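You operate a simulated robot arm through the tools that you are given. There is no shell and no other tool. Be economical: measure what you need, move in short steps, check, and stop when the job is done.

Carry out the task below with a simulated robot arm. There is one attempt and no reset: what you move stays moved.

Task
Put things in order on the bed. At the end: the grey sock roll from the bed stands where the yellow paint jar stood; the blue sock roll from the bed stands where the brown dark music box stood; the brown dark music box stands on top of the red binder (marked "HOME"); the yellow paint jar is in the beige wicker basket; whatever was shut is shut again. Leave all else as you found it, and nothing knocked over.

It is judged by the outcome, as a careful person would: the job done as asked, and still so three seconds after it is handed in. It fails if anything else is knocked over, pushed out of place, dropped, spilled or broken.

Robot
A 7-joint arm with a two-finger parallel gripper, fixed in place. Base frame: the origin is at the foot of the arm, x ahead of it, y to its left, z up; the work surface is at about z = 0. Readings come in mm, degrees, newtons and seconds.
With the tool pointing down near the work surface it reaches from about 240 to 620 mm from the base axis. Its first joint turns from -66.0 to 66.0 degrees. Payload 2.6 kg.
The tool frame sits at the grasp point between the pads (the TCP): z along the fingers, y along the line on which they close. The tips reach 30 mm beyond it. The gripper opens to 94 mm. The fingers are 28 mm wide and 10 mm thick; the gripper's body (50 by 96 mm) begins 55 mm behind the TCP.
Orientation is that of the tool frame in the base frame, as a unit quaternion [x, y, z, w]. With the fingers straight down and closing along the base's y, the tool's x points along the base's -x, its y along +y and its z along -z.

Tools
- The arm moves only by the tool move_arm. Its argument "moves" is a list that holds one entry, the list of rows, each a list of 7 numbers: the shift along the tool's x, y, z in mm, then the turn, a rotation vector about the tool's x, y, z in rad, then the opening in per cent of the stroke, from 0 (shut) to 100 (fully open). In form: [[[tx, ty, tz, wx, wy, wz, gripper], ...]]. A call has 1 to 20 rows; each row shifts and turns the commanded pose from where the row before left it, along the tool's axes as they then stand. A row lasts 0.2 s, in which the tool goes at most 50 mm and 8.6 degrees; a call with a longer step from one row to the next is refused whole, and so is a gripper value outside its range. A pose out of reach is approached as far as the arm can. The call stops where the force on the tool passes 40 N (or 10 N more than at its start, if that is more) or the arm is blocked; 0.2 s more then pass. Each finger travels about 72 mm/s and halts on what it meets, pressing with about 36 N; the grip force reading is that of the motor and also rises with nothing between the fingers. The clock runs only during rows and for 0.2 s after the last one: add rows that do not move to give the fingers time. The reply holds the time, the measured pose of the TCP, the force on the tool along the base axes, the opening and the grip force, in the units named above and with some noise.
- Cameras (640 x 400 px; columns grow to the right, rows downward): "scene" is fixed at [27.6, 426.2, 562.9]; the picture's right is [-0.85, -0.52, 0.00], its down [-0.30, 0.49, -0.81] and it looks along [0.43, -0.69, -0.58] (base axes); focal length 275 px, centre (320, 200). "wrist" rides on the gripper at [76, 14, -103] in the tool frame; the picture's right is [-0.18, 0.98, 0.00], its down [-0.75, -0.14, -0.64] and it looks along [-0.63, -0.12, 0.77] (tool axes); focal length 243 px, centre (320, 200). There is no depth. A picture from a camera that has moved, and an enlarged one, comes with that camera's place and axes in the base frame and with its lens.
- camera(camera): a new picture of that camera. The clock stands still meanwhile.
- inspect(camera, box): a new picture of the part [left, top, right, bottom] of that camera's present view, enlarged. The clock stands still meanwhile.
- sign_off(): hands the job in; it is judged then, once.

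Work in short steps. Places have to be worked out from the pictures, the camera data and where the tool is seen: move nearer, look again, correct. Check each grasp and each placing, and mend what went wrong. You have 120 turns and 64 pictures in all, those below and enlarged ones among them. Open the gripper and draw the arm clear of the work before you hand the job in, unless the task says otherwise; then end with one line.

The tools are called after ">>>" by a JSON object that holds its "api" and its "payload". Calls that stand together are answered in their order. move_arm: Moves the arm, as the interface text tells. Its arguments: {"type":"object","properties":{"moves":{"type":"array"}},"required":["moves"]} The other tools are called the same way: camera (camera) takes a picture; inspect (camera, box) takes an enlarged picture of a part of a camera's view; sign_off () hands the job in.

At the start:

```text
time: 0.0
ee_pos: [365.1, -96.7, 321.3]
tcp_rot: [0.001, 1.0, 0.0, 0.0]
force: [-0.2, -0.4, -0.1]
gripper_width: 94.1
grip_force: 0.1
```

scene: 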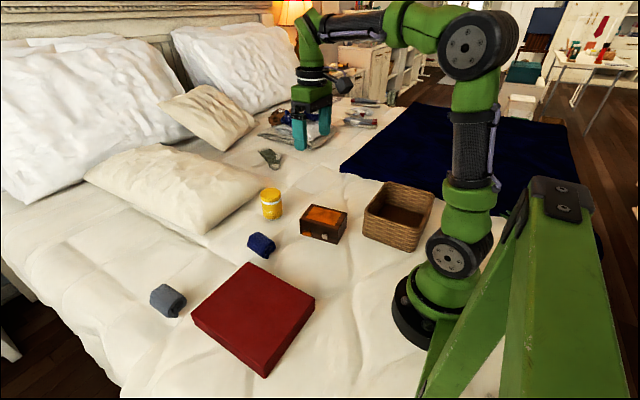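
wrist: 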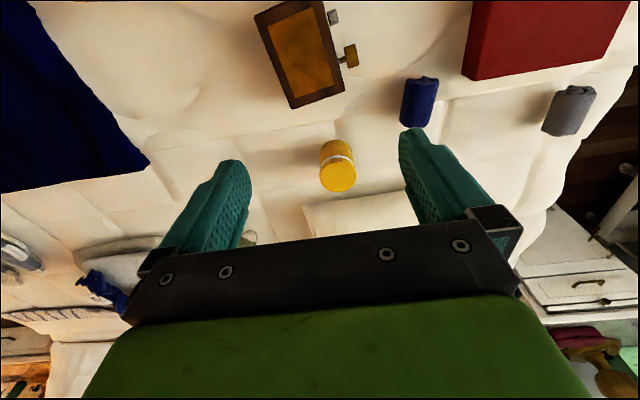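

The first pictures give rough places: jar (527,-76), music box (335,-80), blue sock (456,47), grey sock (518,287), binder (317,221), basket (172,-252). I'll enlarge parts to refine them and to look for lids.

>>> {"api": "inspect", "payload": {"camera": "scene", "box": [230, 160, 450, 298]}}

>>> {"api": "inspect", "payload": {"camera": "scene", "box": [130, 220, 350, 388]}}

>>> {"api": "inspect", "payload": {"camera": "wrist", "box": [230, 0, 470, 200]}}

```text
2.90 times, centred on (340, 229) of scene
camera zoom: at [27.6, 426.2, 562.9], right [-0.85, -0.52, 0.0], down [-0.3, 0.49, -0.81], along [0.43, -0.69, -0.58], focal length 798 px, centre (262, 116)
```

zoom: 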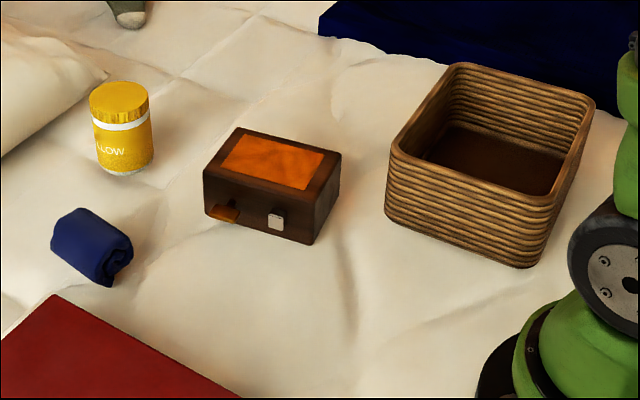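

```text
2.38 times, centred on (240, 304) of scene
camera zoom: at [27.6, 426.2, 562.9], right [-0.85, -0.52, 0.0], down [-0.3, 0.49, -0.81], along [0.43, -0.69, -0.58], focal length 656 px, centre (510, -48)
```

zoom: 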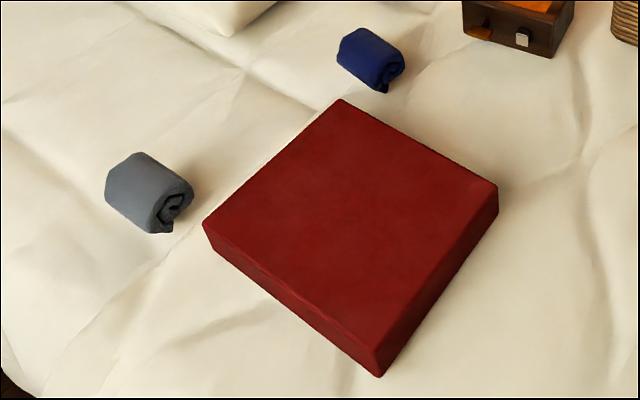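

```text
2.00 times, centred on (350, 100) of wrist
camera zoom: at [289.0, -82.2, 424.4], right [0.18, 0.98, 0.0], down [0.75, -0.14, 0.64], along [0.63, -0.12, -0.77], focal length 485 px, centre (260, 400)
```

zoom: 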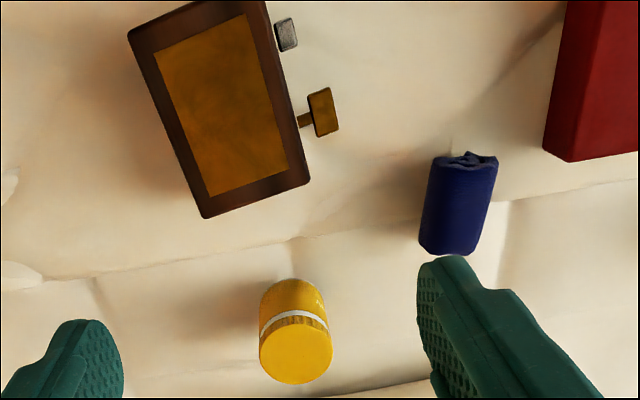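

The box carries a lever and a button on its +y face, so I need a closer view before gripping it. I'll draw the tool back about 95 mm and a little to +y to see it better.

>>> {"api": "move_arm", "payload": {"moves": [[[32, 15, 0, 0, 0, 0, 100], [32, 15, 0, 0, 0, 0, 100], [31, 10, 0, 0, 0, 0, 100]]]}}

>>> {"api": "camera", "payload": {"camera": "wrist"}}

```text
time: 0.8
ee_pos: [270.6, -57.3, 321.1]
tcp_rot: [0.0, 1.0, 0.0, 0.0]
force: [-0.4, -0.4, -0.2]
gripper_width: 94.0
grip_force: 0.1
```

```text
58 pictures are left
camera wrist: at [193.5, -42.4, 424.1], right [0.18, 0.98, 0.0], down [0.75, -0.14, 0.64], along [0.63, -0.12, -0.77], focal length 243 px, centre (320, 200)
```

wrist: 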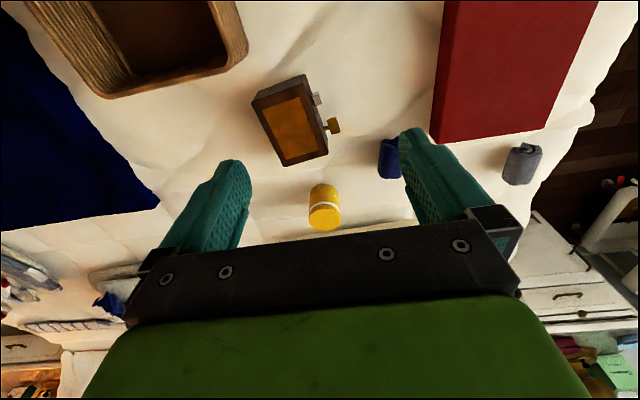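

>>> {"api": "inspect", "payload": {"camera": "wrist", "box": [230, 60, 430, 240]}}

```text
2.22 times, centred on (330, 150) of wrist
camera zoom: at [193.5, -42.4, 424.1], right [0.18, 0.98, 0.0], down [0.75, -0.14, 0.64], along [0.63, -0.12, -0.77], focal length 539 px, centre (298, 311)
```

zoom: 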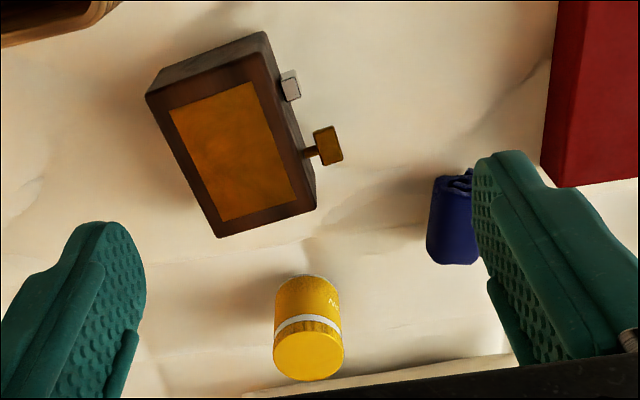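

The box is about 115×75×58 mm, turned about +8°, with its centre near (346,-115). The lever and button stay below about z=38, so I'll grip only the top part. I'll go above it and check the alignment.

>>> {"api": "move_arm", "payload": {"moves": [[[-15, -11.6, 30, 0, 0, 0, 100], [-15, -11.6, 30, 0, 0, 0, 100], [-15, -11.6, 30, 0, 0, 0, 100], [-15, -11.6, 30, 0, 0, 0, 100], [-15, -11.6, 31, 0, 0, 0, 100], [0, 0, 0, 0, 0, -0.14, 100], [0, 0, 0, 0, 0, 0, 100]]]}}

>>> {"api": "camera", "payload": {"camera": "wrist"}}

>>> {"api": "inspect", "payload": {"camera": "scene", "box": [240, 130, 400, 260]}}

```text
time: 2.4
ee_pos: [346.6, -113.6, 170.5]
tcp_rot: [-0.07, 0.998, -0.001, 0.001]
force: [-0.2, 0.7, -0.3]
gripper_width: 93.8
grip_force: 0.1
```

```text
56 pictures are left
camera wrist: at [268.2, -111.1, 273.0], right [0.04, 1.0, 0.0], down [0.77, -0.03, 0.64], along [0.64, -0.03, -0.77], focal length 243 px, centre (320, 200)
```

wrist: 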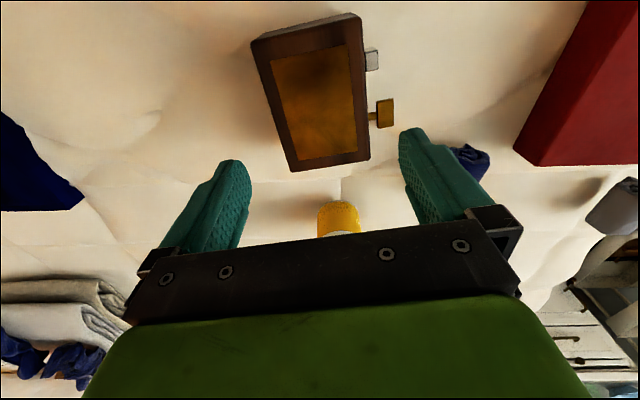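

```text
3.08 times, centred on (320, 195) of scene
camera zoom: at [27.6, 426.2, 562.9], right [-0.85, -0.52, 0.0], down [-0.3, 0.49, -0.81], along [0.43, -0.69, -0.58], focal length 847 px, centre (320, 215)
```

zoom: 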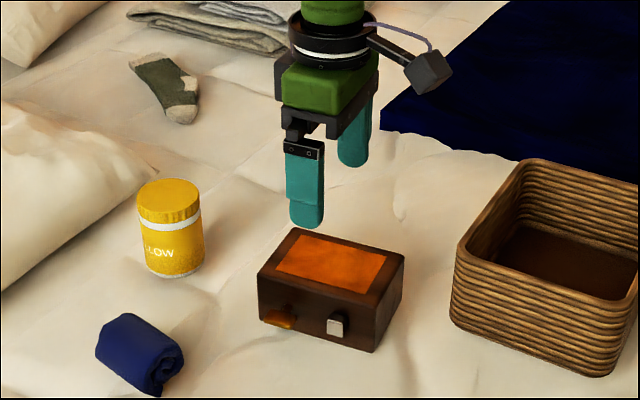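

The box top measures about 78×117 mm, centred at (344,-116) with a yaw of about 9°. I'll correct slightly and go down to just above the top.

>>> {"api": "move_arm", "payload": {"moves": [[[2.3, -2.1, 25, 0, 0, -0.017, 100], [0, 0, 25, 0, 0, 0, 100], [0, 0, 22, 0, 0, 0, 100], [0, 0, 0, 0, 0, 0, 100]]]}}

>>> {"api": "camera", "payload": {"camera": "wrist"}}

>>> {"api": "inspect", "payload": {"camera": "scene", "box": [260, 160, 380, 260]}}

```text
time: 3.4
ee_pos: [343.0, -116.8, 97.2]
tcp_rot: [-0.078, 0.997, 0.0, -0.001]
force: [-0.7, 0.0, -0.6]
gripper_width: 93.8
grip_force: 0.0
```

```text
54 pictures are left
camera wrist: at [265.5, -114.3, 200.8], right [0.03, 1.0, 0.0], down [0.77, -0.02, 0.64], along [0.64, -0.02, -0.77], focal length 243 px, centre (320, 200)
```

wrist: 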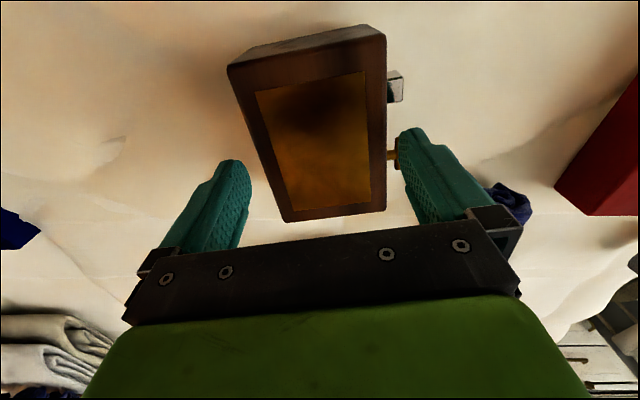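

```text
4.00 times, centred on (320, 210) of scene
camera zoom: at [27.6, 426.2, 562.9], right [-0.85, -0.52, 0.0], down [-0.3, 0.49, -0.81], along [0.43, -0.69, -0.58], focal length 1102 px, centre (320, 160)
```

zoom: 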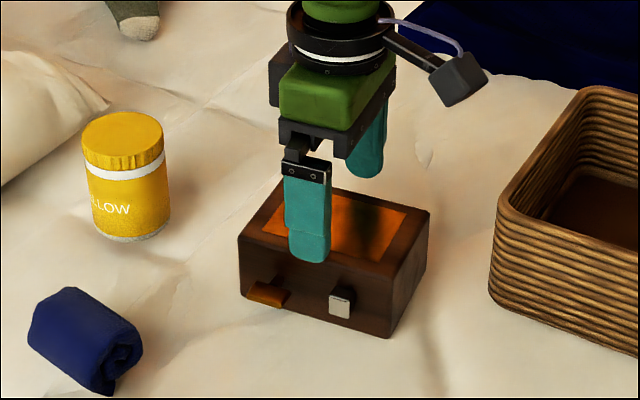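

I'm aligned within about 2 mm. I'll nudge +1.5 mm in y, lower so the tips reach z≈43 (above the knobs), and close.

>>> {"api": "move_arm", "payload": {"moves": [[[0, 1.8, 12, 0, 0, 0, 100], [0, 0, 12, 0, 0, 0, 100], [0, 0, 0, 0, 0, 0, 100], [0, 0, 0, 0, 0, 0, 60], [0, 0, 0, 0, 0, 0, 60], [0, 0, 0, 0, 0, 0, 60]]]}}

>>> {"api": "inspect", "payload": {"camera": "scene", "box": [260, 160, 380, 260]}}

```text
time: 4.8
ee_pos: [343.8, -113.5, 73.8]
tcp_rot: [-0.079, 0.997, 0.0, 0.0]
force: [0.1, -1.9, -0.1]
gripper_width: 84.8
grip_force: 36.0
```

```text
4.00 times, centred on (320, 210) of scene
camera zoom: at [27.6, 426.2, 562.9], right [-0.85, -0.52, 0.0], down [-0.3, 0.49, -0.81], along [0.43, -0.69, -0.58], focal length 1102 px, centre (320, 160)
```

zoom: 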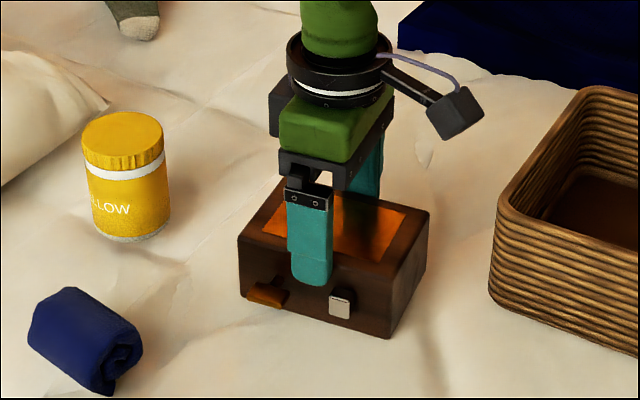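

The fingers stopped at 84.8 mm, so the box is wider and lower (about 50 mm) than I reckoned and the overlap is thin. I'll reopen, go 5 mm lower and 2 mm further from the button, and grip again.

>>> {"api": "move_arm", "payload": {"moves": [[[0, 0, 0, 0, 0, 0, 100], [0, 0, 0, 0, 0, 0, 100], [-2, 0, 0, 0, 0, 0, 100], [0, 0, 5, 0, 0, 0, 100], [0, 0, 0, 0, 0, 0, 100], [0, 0, 0, 0, 0, 0, 60], [0, 0, 0, 0, 0, 0, 60], [0, 0, 0, 0, 0, 0, 60]]]}}

>>> {"api": "inspect", "payload": {"camera": "scene", "box": [280, 190, 360, 250]}}

```text
time: 6.6
ee_pos: [344.7, -113.4, 69.8]
tcp_rot: [-0.079, 0.997, 0.0, 0.0]
force: [0.8, -0.4, 1.2]
gripper_width: 84.6
grip_force: 36.2
```

```text
6.67 times, centred on (320, 220) of scene
camera zoom: at [27.6, 426.2, 562.9], right [-0.85, -0.52, 0.0], down [-0.3, 0.49, -0.81], along [0.43, -0.69, -0.58], focal length 1836 px, centre (320, 67)
```

zoom: 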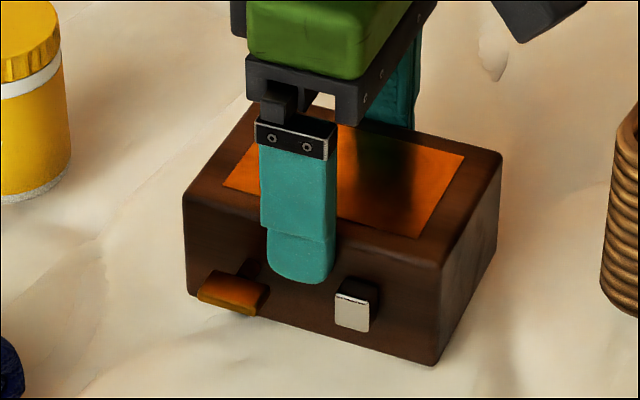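

The grip is sound and clear of lever and button. I'll lift 120 mm and check.

>>> {"api": "move_arm", "payload": {"moves": [[[0, 0, -10, 0, 0, 0, 60], [0, 0, -20, 0, 0, 0, 60], [0, 0, -30, 0, 0, 0, 60], [0, 0, -30, 0, 0, 0, 60], [0, 0, -30, 0, 0, 0, 60], [0, 0, 0, 0, 0, 0, 60]]]}}

>>> {"api": "camera", "payload": {"camera": "scene"}}

```text
time: 8.0
ee_pos: [344.8, -113.3, 188.6]
tcp_rot: [-0.078, 0.997, 0.0, 0.0]
force: [-0.5, 0.9, -4.5]
gripper_width: 84.8
grip_force: 36.2
```

```text
50 pictures are left
```

scene: 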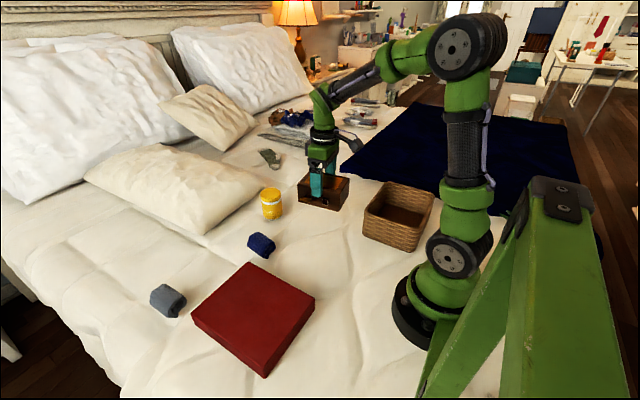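

The box is held firmly, about 0.45 kg. I'll carry it above the binder centre (329,205) and square it up.

>>> {"api": "move_arm", "payload": {"moves": [[[-4.2, 39.6, 0, 0, 0, 0, 60], [-4.2, 39.6, 0, 0, 0, 0, 60], [-4.2, 39.6, 0, 0, 0, 0, 60], [-4.2, 39.6, 0, 0, 0, 0, 60], [-4.2, 39.6, 0, 0, 0, 0, 60], [-4.2, 39.6, 0, 0, 0, 0, 60], [-4.2, 39.6, 0, 0, 0, 0, 60], [-4.2, 39.6, 0, 0, 0, 0, 60], [0, 0, 0, 0, 0, 0.08, 60], [0, 0, 0, 0, 0, 0.077, 60], [0, 0, 0, 0, 0, 0, 60]]]}}

>>> {"api": "camera", "payload": {"camera": "scene"}}

>>> {"api": "camera", "payload": {"camera": "wrist"}}

```text
time: 10.4
ee_pos: [329.1, 204.3, 189.4]
tcp_rot: [0.001, 1.0, 0.0, -0.001]
force: [-0.6, -0.2, -5.3]
gripper_width: 84.9
grip_force: 36.0
```

```text
49 pictures are left
```

scene: 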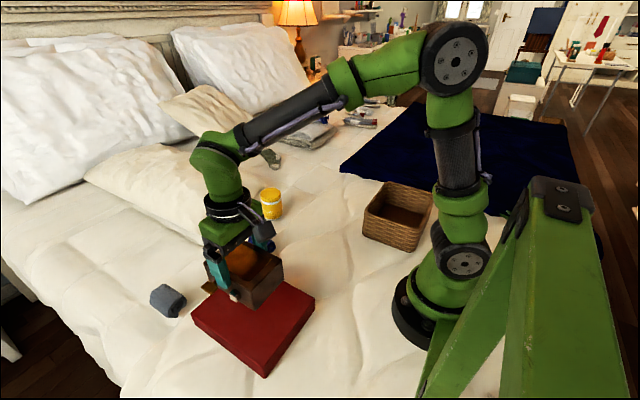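

```text
48 pictures are left
camera wrist: at [252.3, 217.9, 292.3], right [0.19, 0.98, 0.0], down [0.75, -0.14, 0.64], along [0.63, -0.12, -0.77], focal length 243 px, centre (320, 200)
```

wrist: 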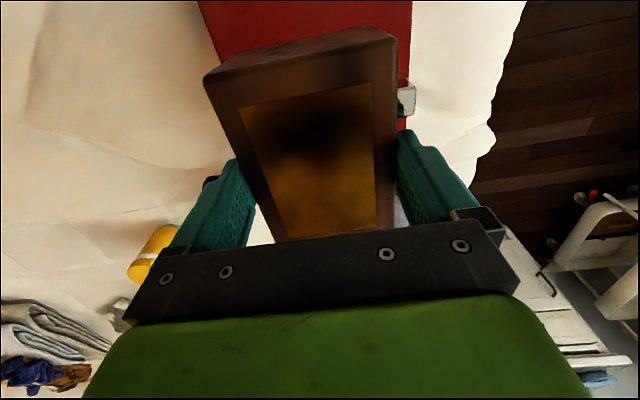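

It is well over the binder. I'll lower it to just above the top.

>>> {"api": "move_arm", "payload": {"moves": [[[0, 0, 25, 0, 0, 0, 60], [0, 0, 25, 0, 0, 0, 60], [0, 0, 18, 0, 0, 0, 60], [0, 0, 4, 0, 0, 0, 60], [0, 0, 0, 0, 0, 0, 60]]]}}

>>> {"api": "inspect", "payload": {"camera": "scene", "box": [170, 210, 330, 380]}}

```text
time: 11.6
ee_pos: [328.7, 204.2, 117.5]
tcp_rot: [0.0, 1.0, 0.0, 0.0]
force: [-0.1, 0.5, -5.1]
gripper_width: 84.5
grip_force: 35.9
```

```text
2.35 times, centred on (250, 295) of scene
camera zoom: at [27.6, 426.2, 562.9], right [-0.85, -0.52, 0.0], down [-0.3, 0.49, -0.81], along [0.43, -0.69, -0.58], focal length 648 px, centre (485, -24)
```

zoom: 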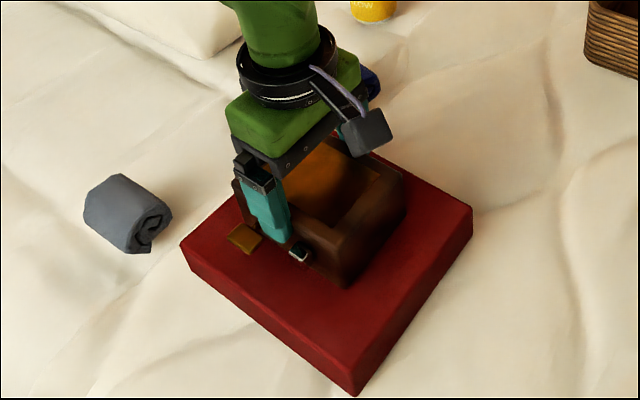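

Still about 6–8 mm to go. I'll lower in 2 mm rows and watch the force.

>>> {"api": "move_arm", "payload": {"moves": [[[0, 0, 2, 0, 0, 0, 60], [0, 0, 2, 0, 0, 0, 60], [0, 0, 1, 0, 0, 0, 60], [0, 0, 0, 0, 0, 0, 60]]]}}

```text
time: 12.6
ee_pos: [329.0, 203.6, 113.9]
tcp_rot: [0.003, 1.0, 0.0, 0.002]
force: [-12.4, -8.6, 33.4]
gripper_width: 84.6
grip_force: 36.2
```

Contact is made (33 N). I'll ease up 1.5 mm, open, and look.

>>> {"api": "move_arm", "payload": {"moves": [[[0, 0, -1.5, 0, 0, 0, 60], [0, 0, 0, 0, 0, 0, 60]]]}}

```text
time: 13.2
ee_pos: [329.5, 204.1, 112.9]
tcp_rot: [0.0, 1.0, 0.0, 0.0]
force: [-0.8, -2.1, 12.1]
gripper_width: 84.7
grip_force: 35.8
```

>>> {"api": "move_arm", "payload": {"moves": [[[0, 0, 0, 0, 0, 0, 93], [0, 0, 0, 0, 0, 0, 97], [0, 0, 0, 0, 0, 0, 100], [0, 0, 0, 0, 0, 0, 100], [0, 0, -15, 0, 0, 0, 100], [0, 0, -30, 0, 0, 0, 100], [0, 0, -40, 0, 0, 0, 100], [0, 0, -40, 0, 0, 0, 100], [0, 0, 0, 0, 0, 0, 100]]]}}

>>> {"api": "camera", "payload": {"camera": "wrist"}}

>>> {"api": "inspect", "payload": {"camera": "scene", "box": [170, 210, 330, 380]}}

```text
time: 15.2
ee_pos: [327.4, 202.5, 238.2]
tcp_rot: [0.0, 1.0, 0.0, 0.0]
force: [-0.1, 0.5, -0.7]
gripper_width: 94.3
grip_force: 0.1
```

```text
46 pictures are left
camera wrist: at [251.3, 217.6, 341.8], right [0.18, 0.98, 0.0], down [0.75, -0.14, 0.64], along [0.63, -0.12, -0.77], focal length 243 px, centre (320, 200)
```

wrist: 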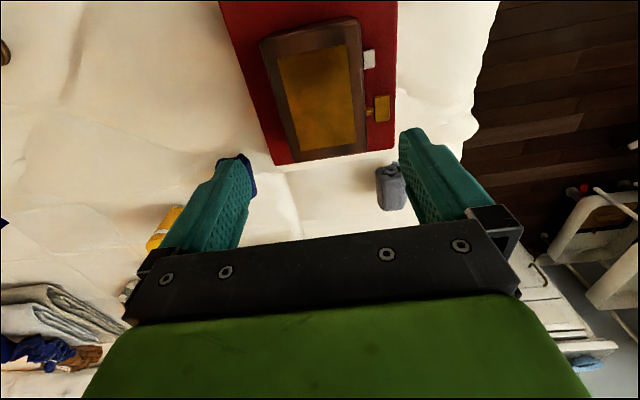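

```text
2.35 times, centred on (250, 295) of scene
camera zoom: at [27.6, 426.2, 562.9], right [-0.85, -0.52, 0.0], down [-0.3, 0.49, -0.81], along [0.43, -0.69, -0.58], focal length 648 px, centre (485, -24)
```

zoom: 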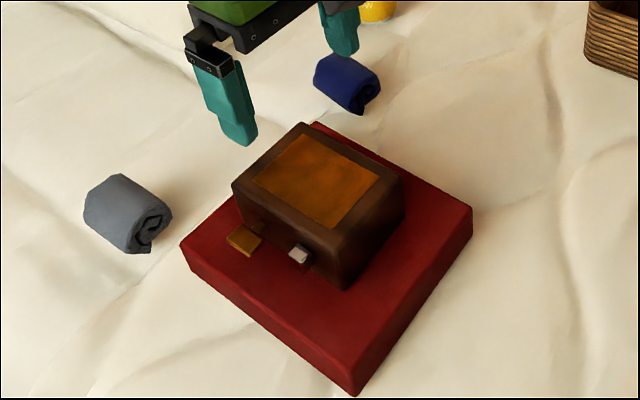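

The music box sits squarely on the binder, lid shut. Next is the jar near (527,-76); I'll go to a viewing spot short of it.

>>> {"api": "move_arm", "payload": {"moves": [[[-14, -34.8, 0, 0, 0, 0, 100], [-14, -34.8, 0, 0, 0, 0, 100], [-14, -34.8, 0, 0, 0, 0, 100], [-14, -34.8, 0, 0, 0, 0, 100], [-14, -34.8, 0, 0, 0, 0, 100], [-14, -34.8, 0, 0, 0, 0, 100], [-14, -34.8, 0, 0, 0, 0, 100], [-14, -34.8, 0, 0, 0, 0, 100], [0, 0, 0, 0, 0, 0, 100]]]}}

>>> {"api": "inspect", "payload": {"camera": "wrist", "box": [220, 60, 420, 240]}}

```text
time: 17.2
ee_pos: [441.9, -75.9, 238.6]
tcp_rot: [0.0, 1.0, -0.001, 0.0]
force: [-0.7, -0.2, 0.7]
gripper_width: 93.8
grip_force: 0.1
```

```text
2.22 times, centred on (320, 150) of wrist
camera zoom: at [365.6, -61.9, 342.1], right [0.18, 0.98, 0.0], down [0.75, -0.14, 0.64], along [0.63, -0.12, -0.77], focal length 539 px, centre (320, 311)
```

zoom: 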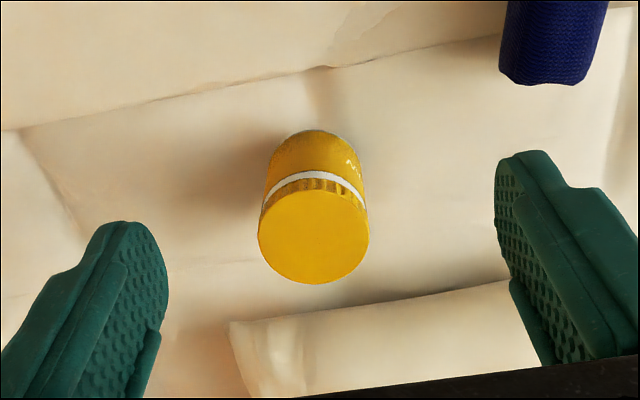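

The jar looks to be at (525,-93), about 62 mm across and 83 mm tall. I'll move above it at z≈150 and check.

>>> {"api": "move_arm", "payload": {"moves": [[[-28, -6, 0, 0, 0, 0, 100], [-28, -6, 0, 0, 0, 0, 100], [-27, -5, 20, 0, 0, 0, 100], [0, 0, 35, 0, 0, 0, 100], [0, 0, 35, 0, 0, 0, 100], [0, 0, 0, 0, 0, 0, 100]]]}}

>>> {"api": "camera", "payload": {"camera": "wrist"}}

>>> {"api": "inspect", "payload": {"camera": "scene", "box": [210, 120, 350, 240]}}

```text
time: 18.6
ee_pos: [522.9, -92.6, 148.5]
tcp_rot: [0.0, 1.0, 0.0, 0.0]
force: [-0.9, 0.8, 0.5]
gripper_width: 93.9
grip_force: 0.1
```

```text
43 pictures are left
camera wrist: at [446.7, -78.2, 251.5], right [0.18, 0.98, 0.0], down [0.75, -0.14, 0.64], along [0.63, -0.12, -0.77], focal length 243 px, centre (320, 200)
```

wrist: 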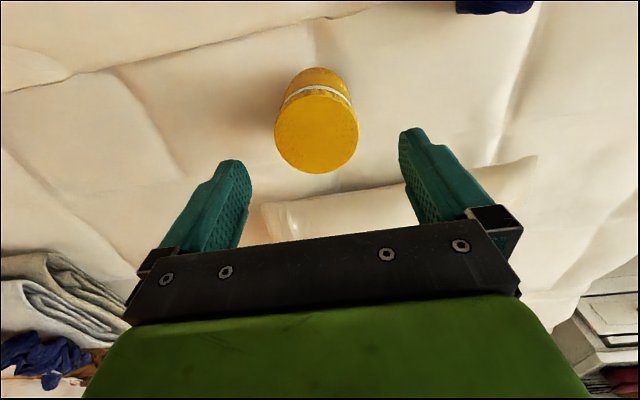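

```text
3.33 times, centred on (280, 180) of scene
camera zoom: at [27.6, 426.2, 562.9], right [-0.85, -0.52, 0.0], down [-0.3, 0.49, -0.81], along [0.43, -0.69, -0.58], focal length 918 px, centre (453, 267)
```

zoom: 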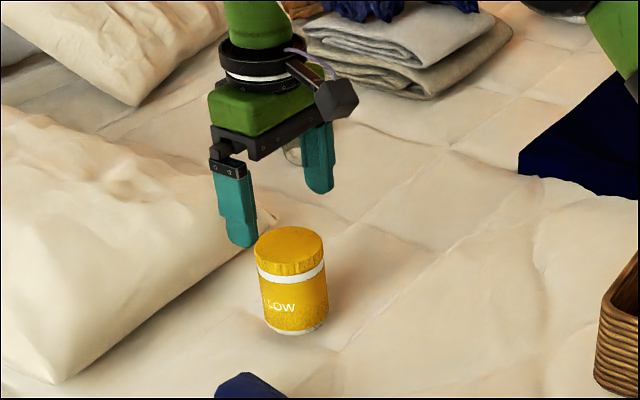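

The jar is at about (522,-95). I'll shift 2.4 mm, descend to z≈50 with the fingers open, then close.

>>> {"api": "move_arm", "payload": {"moves": [[[0, -2.4, 30, 0, 0, 0, 100], [0, 0, 30, 0, 0, 0, 100], [0, 0, 25, 0, 0, 0, 100], [0, 0, 13, 0, 0, 0, 100], [0, 0, 0, 0, 0, 0, 80], [0, 0, 0, 0, 0, 0, 40], [0, 0, 0, 0, 0, 0, 40], [0, 0, 0, 0, 0, 0, 40]]]}}

>>> {"api": "inspect", "payload": {"camera": "scene", "box": [210, 120, 350, 240]}}

```text
time: 20.4
ee_pos: [523.7, -93.2, 50.9]
tcp_rot: [0.001, 1.0, -0.001, 0.0]
force: [0.3, 0.9, -3.7]
gripper_width: 61.9
grip_force: 36.5
```

```text
3.33 times, centred on (280, 180) of scene
camera zoom: at [27.6, 426.2, 562.9], right [-0.85, -0.52, 0.0], down [-0.3, 0.49, -0.81], along [0.43, -0.69, -0.58], focal length 918 px, centre (453, 267)
```

zoom: 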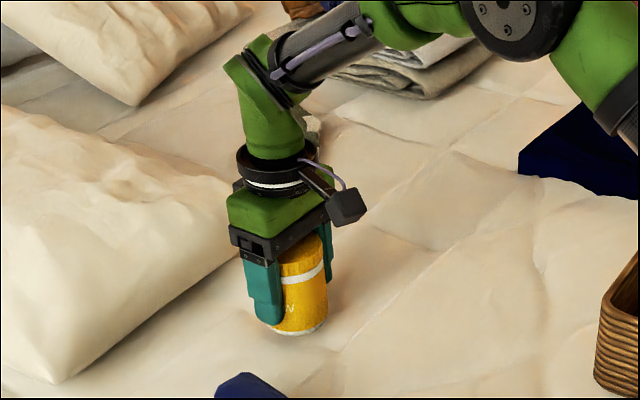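

The jar is held (61.9 mm wide). I'll lift 140 mm and carry it toward the basket.

>>> {"api": "move_arm", "payload": {"moves": [[[0, 0, -20, 0, 0, 0, 40], [0, 0, -30, 0, 0, 0, 40], [0, 0, -45, 0, 0, 0, 40], [0, 0, -45, 0, 0, 0, 40], [34, -13, 0, 0, 0, 0, 40], [34, -13, 0, 0, 0, 0, 40], [34, -13, 0, 0, 0, 0, 40], [34, -13, 0, 0, 0, 0, 40], [34, -13, 0, 0, 0, 0, 40], [34, -13, 0, 0, 0, 0, 40], [34, -13, 0, 0, 0, 0, 40], [0, 0, 0, 0, 0, 0, 40]]]}}

>>> {"api": "camera", "payload": {"camera": "scene"}}

>>> {"api": "camera", "payload": {"camera": "wrist"}}

```text
time: 23.0
ee_pos: [286.7, -185.6, 190.3]
tcp_rot: [-0.001, 1.0, 0.0, -0.001]
force: [0.7, 0.1, -3.0]
gripper_width: 61.9
grip_force: 35.8
```

```text
40 pictures are left
```

scene: 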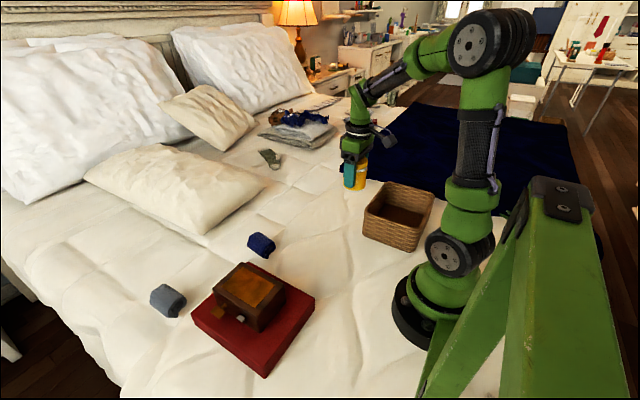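

```text
39 pictures are left
camera wrist: at [210.1, -170.9, 294.0], right [0.18, 0.98, 0.0], down [0.75, -0.14, 0.64], along [0.63, -0.12, -0.77], focal length 243 px, centre (320, 200)
```

wrist: 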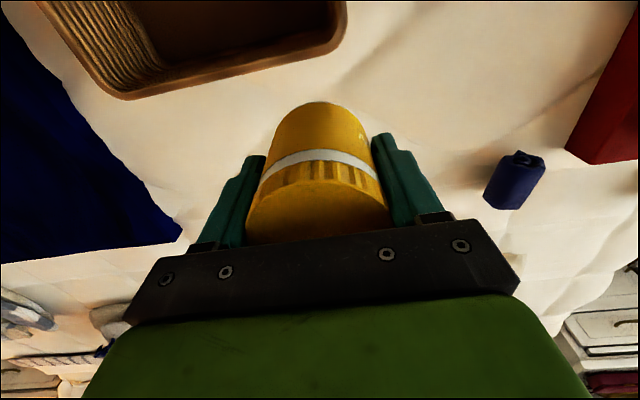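

The basket spans about x 100–245, y -162–-368 with its rim near z=70. I'll move over its centre (177,-263).

>>> {"api": "move_arm", "payload": {"moves": [[[27.5, -19.4, 0, 0, 0, 0, 40], [27.5, -19.4, 0, 0, 0, 0, 40], [27.5, -19.4, 0, 0, 0, 0, 40], [27.5, -19.4, 0, 0, 0, 0, 40], [0, 0, 0, 0, 0, 0, 40]]]}}

>>> {"api": "inspect", "payload": {"camera": "scene", "box": [320, 110, 480, 260]}}

>>> {"api": "camera", "payload": {"camera": "wrist"}}

```text
time: 24.2
ee_pos: [175.9, -262.9, 190.7]
tcp_rot: [-0.001, 1.0, 0.0, 0.0]
force: [-0.6, 0.6, -2.0]
gripper_width: 61.9
grip_force: 35.9
```

```text
2.67 times, centred on (400, 185) of scene
camera zoom: at [27.6, 426.2, 562.9], right [-0.85, -0.52, 0.0], down [-0.3, 0.49, -0.81], along [0.43, -0.69, -0.58], focal length 734 px, centre (107, 240)
```

zoom: 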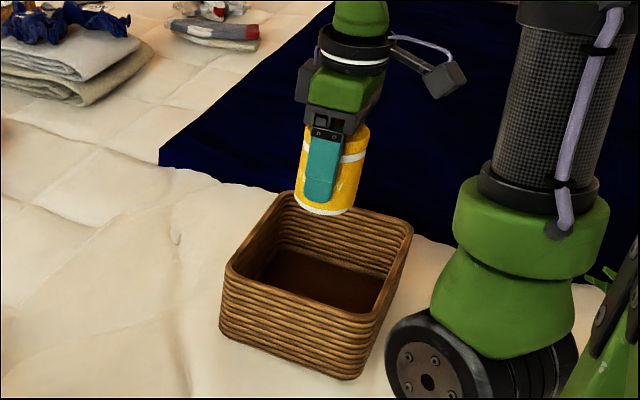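

```text
37 pictures are left
camera wrist: at [98.9, -248.8, 294.1], right [0.18, 0.98, 0.0], down [0.75, -0.14, 0.64], along [0.63, -0.12, -0.77], focal length 243 px, centre (320, 200)
```

wrist: 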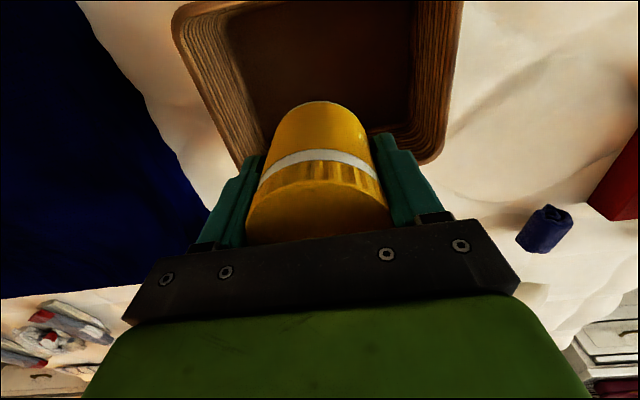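

The jar is centred over the opening within a few mm. I'll lower it to about 15 mm above the floor.

>>> {"api": "move_arm", "payload": {"moves": [[[3, 4, 20, 0, 0, 0, 40], [0, 0, 30, 0, 0, 0, 40], [0, 0, 30, 0, 0, 0, 40], [0, 0, 25, 0, 0, 0, 40], [0, 0, 10, 0, 0, 0, 40], [0, 0, 0, 0, 0, 0, 40]]]}}

>>> {"api": "inspect", "payload": {"camera": "scene", "box": [320, 110, 480, 260]}}

```text
time: 25.6
ee_pos: [171.9, -259.8, 75.2]
tcp_rot: [0.0, 1.0, 0.0, 0.0]
force: [-0.3, -0.2, -2.1]
gripper_width: 62.0
grip_force: 35.9
```

```text
2.67 times, centred on (400, 185) of scene
camera zoom: at [27.6, 426.2, 562.9], right [-0.85, -0.52, 0.0], down [-0.3, 0.49, -0.81], along [0.43, -0.69, -0.58], focal length 734 px, centre (107, 240)
```

zoom: 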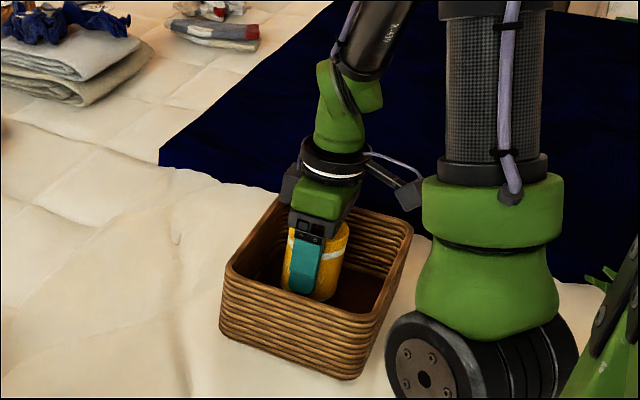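

Clear all round. I'll lower it slowly until it touches.

>>> {"api": "move_arm", "payload": {"moves": [[[0, 0, 3, 0, 0, 0, 40], [0, 0, 3, 0, 0, 0, 40], [0, 0, 3, 0, 0, 0, 40], [0, 0, 2, 0, 0, 0, 40], [0, 0, 2, 0, 0, 0, 40], [0, 0, 0, 0, 0, 0, 40]]]}}

```text
time: 27.0
ee_pos: [172.3, -259.6, 63.6]
tcp_rot: [0.0, 1.0, -0.001, -0.001]
force: [-0.1, -0.9, -2.9]
gripper_width: 61.7
grip_force: 36.1
```

No contact yet at z=63.6, so I'll continue in small rows.

>>> {"api": "move_arm", "payload": {"moves": [[[0, 0, 2, 0, 0, 0, 40], [0, 0, 2, 0, 0, 0, 40], [0, 0, 1.5, 0, 0, 0, 40], [0, 0, 0, 0, 0, 0, 40]]]}}

```text
time: 28.0
ee_pos: [172.4, -259.2, 56.4]
tcp_rot: [0.0, 1.0, 0.0, 0.0]
force: [0.2, -0.6, -1.9]
gripper_width: 61.8
grip_force: 36.2
```

>>> {"api": "move_arm", "payload": {"moves": [[[0, 0, 1.5, 0, 0, 0, 40], [0, 0, 1.5, 0, 0, 0, 40], [0, 0, 0, 0, 0, 0, 40]]]}}

```text
time: 28.8
ee_pos: [174.8, -260.5, 55.8]
tcp_rot: [0.001, 1.0, 0.0, 0.002]
force: [0.7, 9.4, 36.4]
gripper_width: 61.9
grip_force: 35.5
```

Contact with the basket floor (36 N). I'll ease up 1.5 mm, open slightly, and rise.

>>> {"api": "move_arm", "payload": {"moves": [[[0, 0, -1.7, 0, 0, 0, 40], [0, 0, 0, 0, 0, 0, 72], [0, 0, 0, 0, 0, 0, 85], [0, 0, 0, 0, 0, 0, 90], [0, 0, -10, 0, 0, 0, 90], [0, 0, -30, 0, 0, 0, 90], [0, 0, -40, 0, 0, 0, 90], [0, 0, -45, 0, 0, 0, 90], [0, 0, -45, 0, 0, 0, 90], [0, 0, 0, 0, 0, 0, 100]]]}}

>>> {"api": "camera", "payload": {"camera": "wrist"}}

>>> {"api": "inspect", "payload": {"camera": "scene", "box": [320, 110, 480, 260]}}

```text
time: 31.0
ee_pos: [173.7, -260.0, 226.5]
tcp_rot: [0.0, 1.0, 0.0, 0.001]
force: [0.8, 0.1, 0.2]
gripper_width: 93.9
grip_force: 0.1
```

```text
35 pictures are left
camera wrist: at [96.7, -245.7, 329.1], right [0.18, 0.98, 0.0], down [0.75, -0.14, 0.64], along [0.63, -0.12, -0.77], focal length 243 px, centre (320, 200)
```

wrist: 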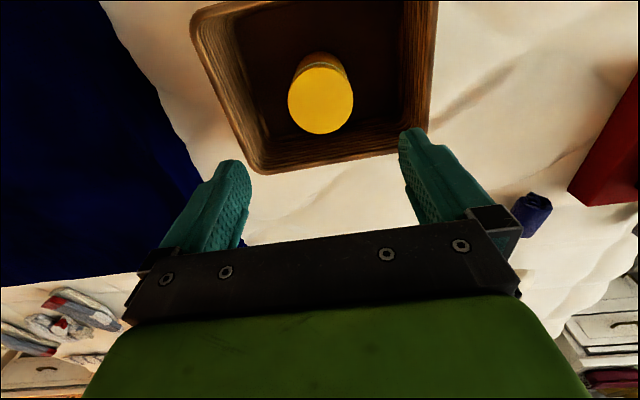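

```text
2.67 times, centred on (400, 185) of scene
camera zoom: at [27.6, 426.2, 562.9], right [-0.85, -0.52, 0.0], down [-0.3, 0.49, -0.81], along [0.43, -0.69, -0.58], focal length 734 px, centre (107, 240)
```

zoom: 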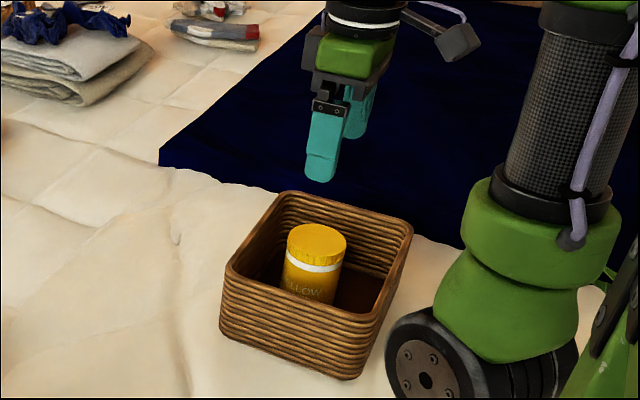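

The jar stands upright in the basket. Next is the blue sock roll near (456,47); I'll go to a viewing pose short of it.

>>> {"api": "move_arm", "payload": {"moves": [[[-20, 30.5, 0, 0, 0, 0, 100], [-20, 30.5, 0, 0, 0, 0, 100], [-20, 30.5, 0, 0, 0, 0, 100], [-20, 30.5, 0, 0, 0, 0, 100], [-20, 30.5, 0, 0, 0, 0, 100], [-20, 30.5, 0, 0, 0, 0, 100], [-20, 30.5, 0, 0, 0, 0, 100], [-20, 30.5, 0, 0, 0, 0, 100], [-20, 30.5, 0, 0, 0, 0, 100], [-20, 30.5, 0, 0, 0, 0, 100], [0, 0, 0, 0, 0, 0, 100]]]}}

>>> {"api": "inspect", "payload": {"camera": "wrist", "box": [220, 60, 420, 240]}}

>>> {"api": "inspect", "payload": {"camera": "scene", "box": [130, 220, 290, 330]}}

```text
time: 33.4
ee_pos: [372.6, 46.7, 224.4]
tcp_rot: [0.0, 1.0, 0.0, 0.0]
force: [-0.4, 1.3, -1.2]
gripper_width: 93.8
grip_force: 0.1
```

```text
2.22 times, centred on (320, 150) of wrist
camera zoom: at [296.8, 60.7, 327.9], right [0.18, 0.98, 0.0], down [0.75, -0.14, 0.64], along [0.63, -0.12, -0.77], focal length 539 px, centre (320, 311)
```

zoom: 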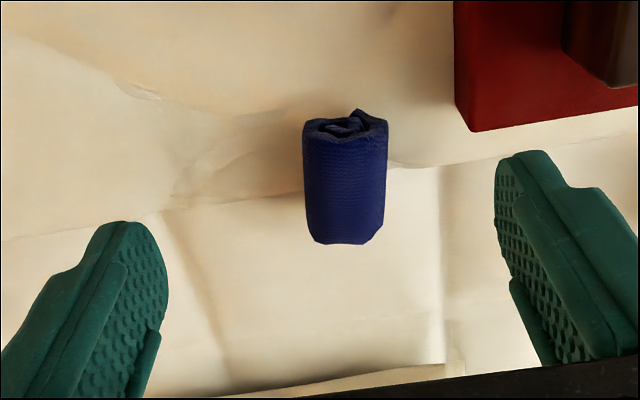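

```text
3.64 times, centred on (210, 275) of scene
camera zoom: at [27.6, 426.2, 562.9], right [-0.85, -0.52, 0.0], down [-0.3, 0.49, -0.81], along [0.43, -0.69, -0.58], focal length 1002 px, centre (720, -73)
```

zoom: 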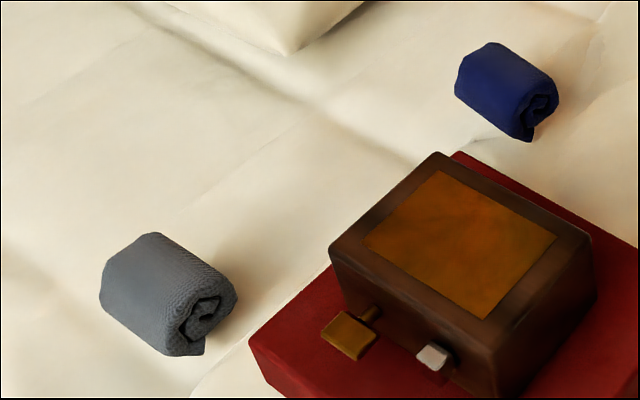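

The blue roll is about 51 mm across and 68 mm long, centred near (450,47), its axis turned about -9°. I'll go above it, turn to match, and look again.

>>> {"api": "move_arm", "payload": {"moves": [[[-26, 0, 20, 0, 0, 0, 100], [-26, 0, 25, 0, 0, 0, 100], [-25.5, 0, 25, 0, 0, 0.075, 100], [0, 0, 30, 0, 0, 0.08, 100], [0, 0, 0, 0, 0, 0, 100]]]}}

>>> {"api": "camera", "payload": {"camera": "wrist"}}

```text
time: 34.6
ee_pos: [450.7, 45.1, 125.4]
tcp_rot: [0.079, 0.997, 0.0, 0.0]
force: [0.5, -0.9, 0.1]
gripper_width: 94.1
grip_force: 0.0
```

```text
31 pictures are left
camera wrist: at [376.7, 71.7, 228.4], right [0.33, 0.94, 0.0], down [0.72, -0.26, 0.64], along [0.61, -0.21, -0.77], focal length 243 px, centre (320, 200)
```

wrist: 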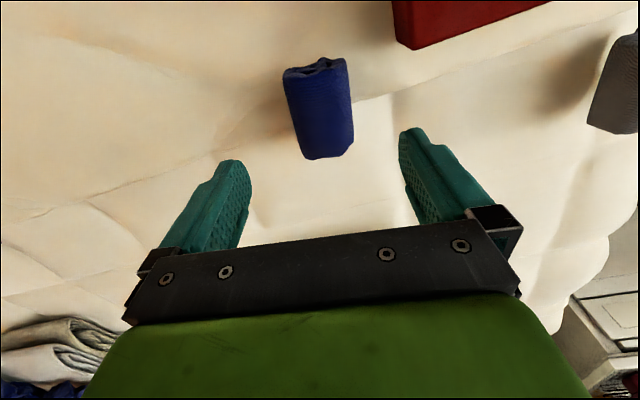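

I need about +4.5 mm in y; the yaw matches. I'll descend to TCP z≈40 and close.

>>> {"api": "move_arm", "payload": {"moves": [[[0.7, 4.6, 15, 0, 0, 0, 100], [0, 0, 30, 0, 0, 0, 100], [0, 0, 25, 0, 0, 0, 100], [0, 0, 14, 0, 0, 0, 100], [0, 0, 0, 0, 0, 0, 80], [0, 0, 0, 0, 0, 0, 30], [0, 0, 0, 0, 0, 0, 30], [0, 0, 0, 0, 0, 0, 30]]]}}

>>> {"api": "camera", "payload": {"camera": "wrist"}}

>>> {"api": "inspect", "payload": {"camera": "scene", "box": [200, 180, 320, 270]}}

```text
time: 36.4
ee_pos: [449.4, 51.8, 42.2]
tcp_rot: [0.079, 0.997, 0.0, -0.001]
force: [0.9, -0.5, 0.0]
gripper_width: 59.9
grip_force: 35.9
```

```text
30 pictures are left
camera wrist: at [376.8, 76.8, 144.9], right [0.33, 0.94, 0.0], down [0.72, -0.26, 0.64], along [0.61, -0.21, -0.77], focal length 243 px, centre (320, 200)
```

wrist: 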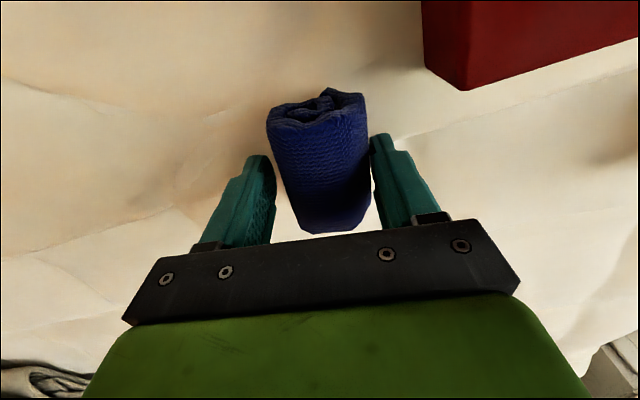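

```text
4.44 times, centred on (260, 225) of scene
camera zoom: at [27.6, 426.2, 562.9], right [-0.85, -0.52, 0.0], down [-0.3, 0.49, -0.81], along [0.43, -0.69, -0.58], focal length 1224 px, centre (587, 89)
```

zoom: 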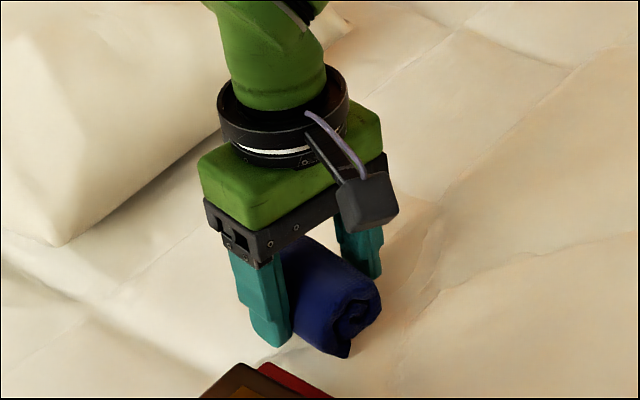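

The fingers stopped at 59.9 mm on the roll. I'll lift 100 mm and check it comes along.

>>> {"api": "move_arm", "payload": {"moves": [[[0, 0, -10, 0, 0, 0, 30], [0, 0, -20, 0, 0, 0, 30], [0, 0, -30, 0, 0, 0, 30], [0, 0, -40, 0, 0, 0, 30], [0, 0, 0, 0, 0, 0, 30]]]}}

>>> {"api": "inspect", "payload": {"camera": "scene", "box": [200, 150, 320, 270]}}

```text
time: 37.6
ee_pos: [449.3, 51.4, 143.9]
tcp_rot: [0.078, 0.997, -0.001, -0.001]
force: [-0.1, 0.5, -1.3]
gripper_width: 59.7
grip_force: 36.2
```

```text
3.33 times, centred on (260, 210) of scene
camera zoom: at [27.6, 426.2, 562.9], right [-0.85, -0.52, 0.0], down [-0.3, 0.49, -0.81], along [0.43, -0.69, -0.58], focal length 918 px, centre (520, 167)
```

zoom: 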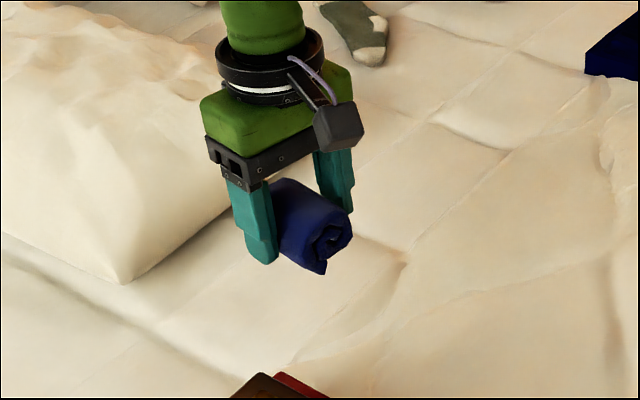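

The roll is held. I'll carry it to the music box's old place (347,-114) and lower to about 10 mm above the bed.

>>> {"api": "move_arm", "payload": {"moves": [[[15, -35.9, 0, 0, 0, 0, 30], [15, -35.9, 0, 0, 0, 0, 30], [15, -35.9, 0, 0, 0, 0, 30], [15, -35.9, 0, 0, 0, 0, 30], [15, -35.9, 0, 0, 0, 0, 30], [0, 0, 30, 0, 0, 0, 30], [0, 0, 30, 0, 0, 0, 30], [0, 0, 25, 0, 0, 0, 30], [0, 0, 7, 0, 0, 0, 30], [0, 0, 0, 0, 0, 0, 30]]]}}

>>> {"api": "inspect", "payload": {"camera": "scene", "box": [260, 160, 380, 260]}}

```text
time: 39.8
ee_pos: [348.5, -115.0, 49.7]
tcp_rot: [0.078, 0.997, -0.001, 0.0]
force: [0.3, 0.2, -0.3]
gripper_width: 59.6
grip_force: 36.2
```

```text
4.00 times, centred on (320, 210) of scene
camera zoom: at [27.6, 426.2, 562.9], right [-0.85, -0.52, 0.0], down [-0.3, 0.49, -0.81], along [0.43, -0.69, -0.58], focal length 1102 px, centre (320, 160)
```

zoom: 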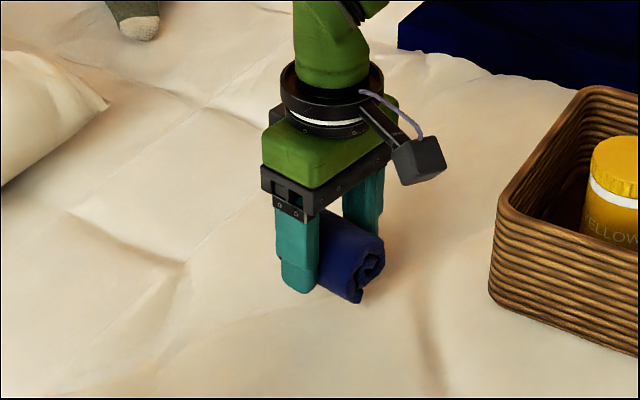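

The pose is as planned. I'll lower slowly to contact; I expect it near TCP z=42–44.

>>> {"api": "move_arm", "payload": {"moves": [[[0, 0, 2, 0, 0, 0, 30], [0, 0, 2, 0, 0, 0, 30], [0, 0, 2, 0, 0, 0, 30], [0, 0, 1, 0, 0, 0, 30], [0, 0, 0, 0, 0, 0, 30]]]}}

```text
time: 41.0
ee_pos: [348.6, -115.2, 43.3]
tcp_rot: [0.078, 0.997, 0.0, 0.0]
force: [1.0, -0.3, -0.4]
gripper_width: 59.9
grip_force: 36.3
```

>>> {"api": "move_arm", "payload": {"moves": [[[0, 0, 1, 0, 0, 0, 30], [0, 0, 1, 0, 0, 0, 30], [0, 0, 0, 0, 0, 0, 30]]]}}

```text
time: 41.8
ee_pos: [349.1, -114.6, 42.7]
tcp_rot: [0.077, 0.997, 0.0, 0.001]
force: [-4.6, 0.2, 14.7]
gripper_width: 59.5
grip_force: 36.1
```

Contact (15 N). I'll open and rise.

>>> {"api": "move_arm", "payload": {"moves": [[[0, 0, -0.7, 0, 0, 0, 50], [0, 0, 0, 0, 0, 0, 72], [0, 0, 0, 0, 0, 0, 90], [0, 0, 0, 0, 0, 0, 100], [0, 0, -10, 0, 0, 0, 100], [0, 0, -30, 0, 0, 0, 100], [0, 0, -45, 0, 0, 0, 100], [0, 0, -45, 0, 0, 0, 100], [0, 0, -45, 0, 0, -0.078, 100], [0, 0, 0, 0, 0, -0.078, 100], [0, 0, 0, 0, 0, 0, 100]]]}}

>>> {"api": "camera", "payload": {"camera": "scene"}}

```text
time: 44.2
ee_pos: [348.7, -115.0, 217.5]
tcp_rot: [-0.001, 1.0, 0.0, 0.0]
force: [0.0, -0.3, -0.1]
gripper_width: 94.1
grip_force: 0.0
```

```text
26 pictures are left
```

scene: 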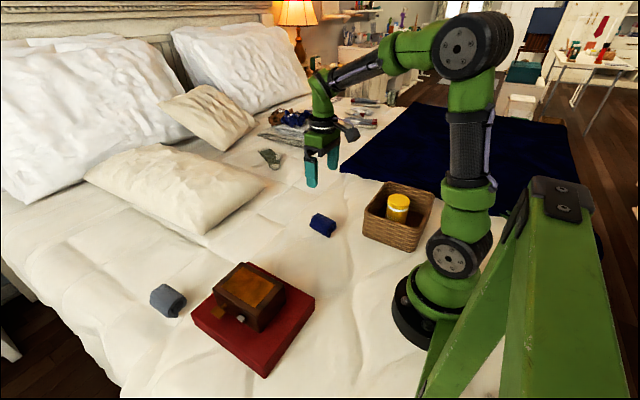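

The blue roll rests in its place. Now to the grey roll near (518,287), stopping first at a viewing pose.

>>> {"api": "move_arm", "payload": {"moves": [[[-8.2, 39, 0, 0, 0, 0, 100], [-8.2, 39, 0, 0, 0, 0, 100], [-8.2, 39, 0, 0, 0, 0, 100], [-8.2, 39, 0, 0, 0, 0, 100], [-8.2, 39, 0, 0, 0, 0, 100], [-8.2, 39, 0, 0, 0, 0, 100], [-8.2, 39, 0, 0, 0, 0, 100], [-8.2, 39, 0, 0, 0, 0, 100], [-8.2, 39, 0, 0, 0, 0, 100], [-8.2, 39, 0, 0, 0, 0, 100], [0, 0, 0, 0, 0, 0, 100]]]}}

>>> {"api": "inspect", "payload": {"camera": "wrist", "box": [220, 60, 420, 240]}}

```text
time: 46.6
ee_pos: [430.7, 274.9, 216.7]
tcp_rot: [0.0, 1.0, 0.0, 0.001]
force: [-0.5, -0.6, -0.1]
gripper_width: 94.1
grip_force: 0.0
```

```text
2.22 times, centred on (320, 150) of wrist
camera zoom: at [353.5, 288.7, 319.6], right [0.18, 0.98, 0.0], down [0.75, -0.14, 0.64], along [0.63, -0.12, -0.77], focal length 539 px, centre (320, 311)
```

zoom: 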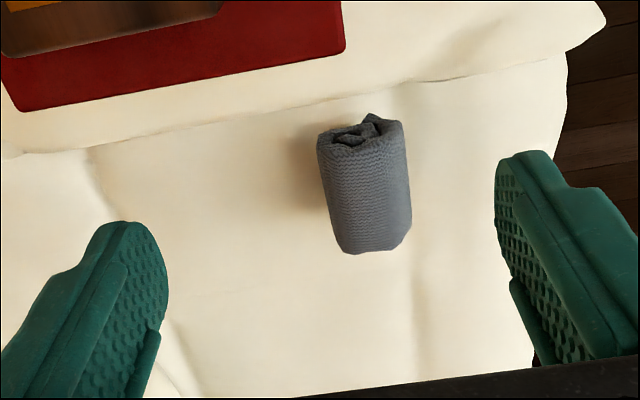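

The grey roll is centred near (507,287), its axis about -2°. I'll go above it at z≈125 and check.

>>> {"api": "move_arm", "payload": {"moves": [[[-19, 3, 23, 0, 0, 0, 100], [-19, 3, 23, 0, 0, 0, 100], [-19, 3, 23, 0, 0, 0, 100], [-19, 3.5, 23, 0, 0, 0.035, 100], [0, 0, 0, 0, 0, 0, 100]]]}}

>>> {"api": "camera", "payload": {"camera": "wrist"}}

```text
time: 47.8
ee_pos: [507.4, 286.8, 124.2]
tcp_rot: [0.017, 1.0, 0.001, 0.001]
force: [0.8, -0.1, 0.4]
gripper_width: 93.7
grip_force: 0.0
```

```text
24 pictures are left
camera wrist: at [430.6, 304.0, 227.7], right [0.22, 0.98, 0.0], down [0.75, -0.17, 0.64], along [0.63, -0.14, -0.77], focal length 243 px, centre (320, 200)
```

wrist: 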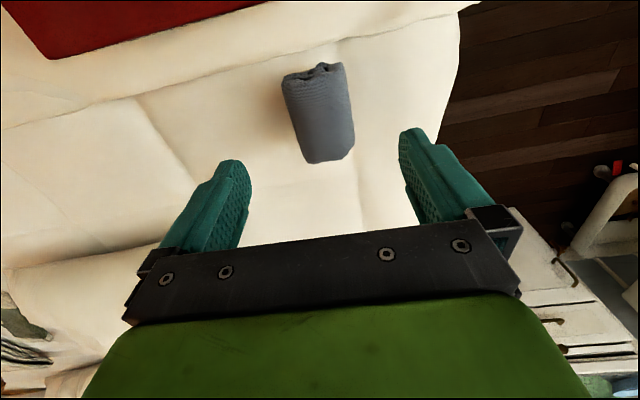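

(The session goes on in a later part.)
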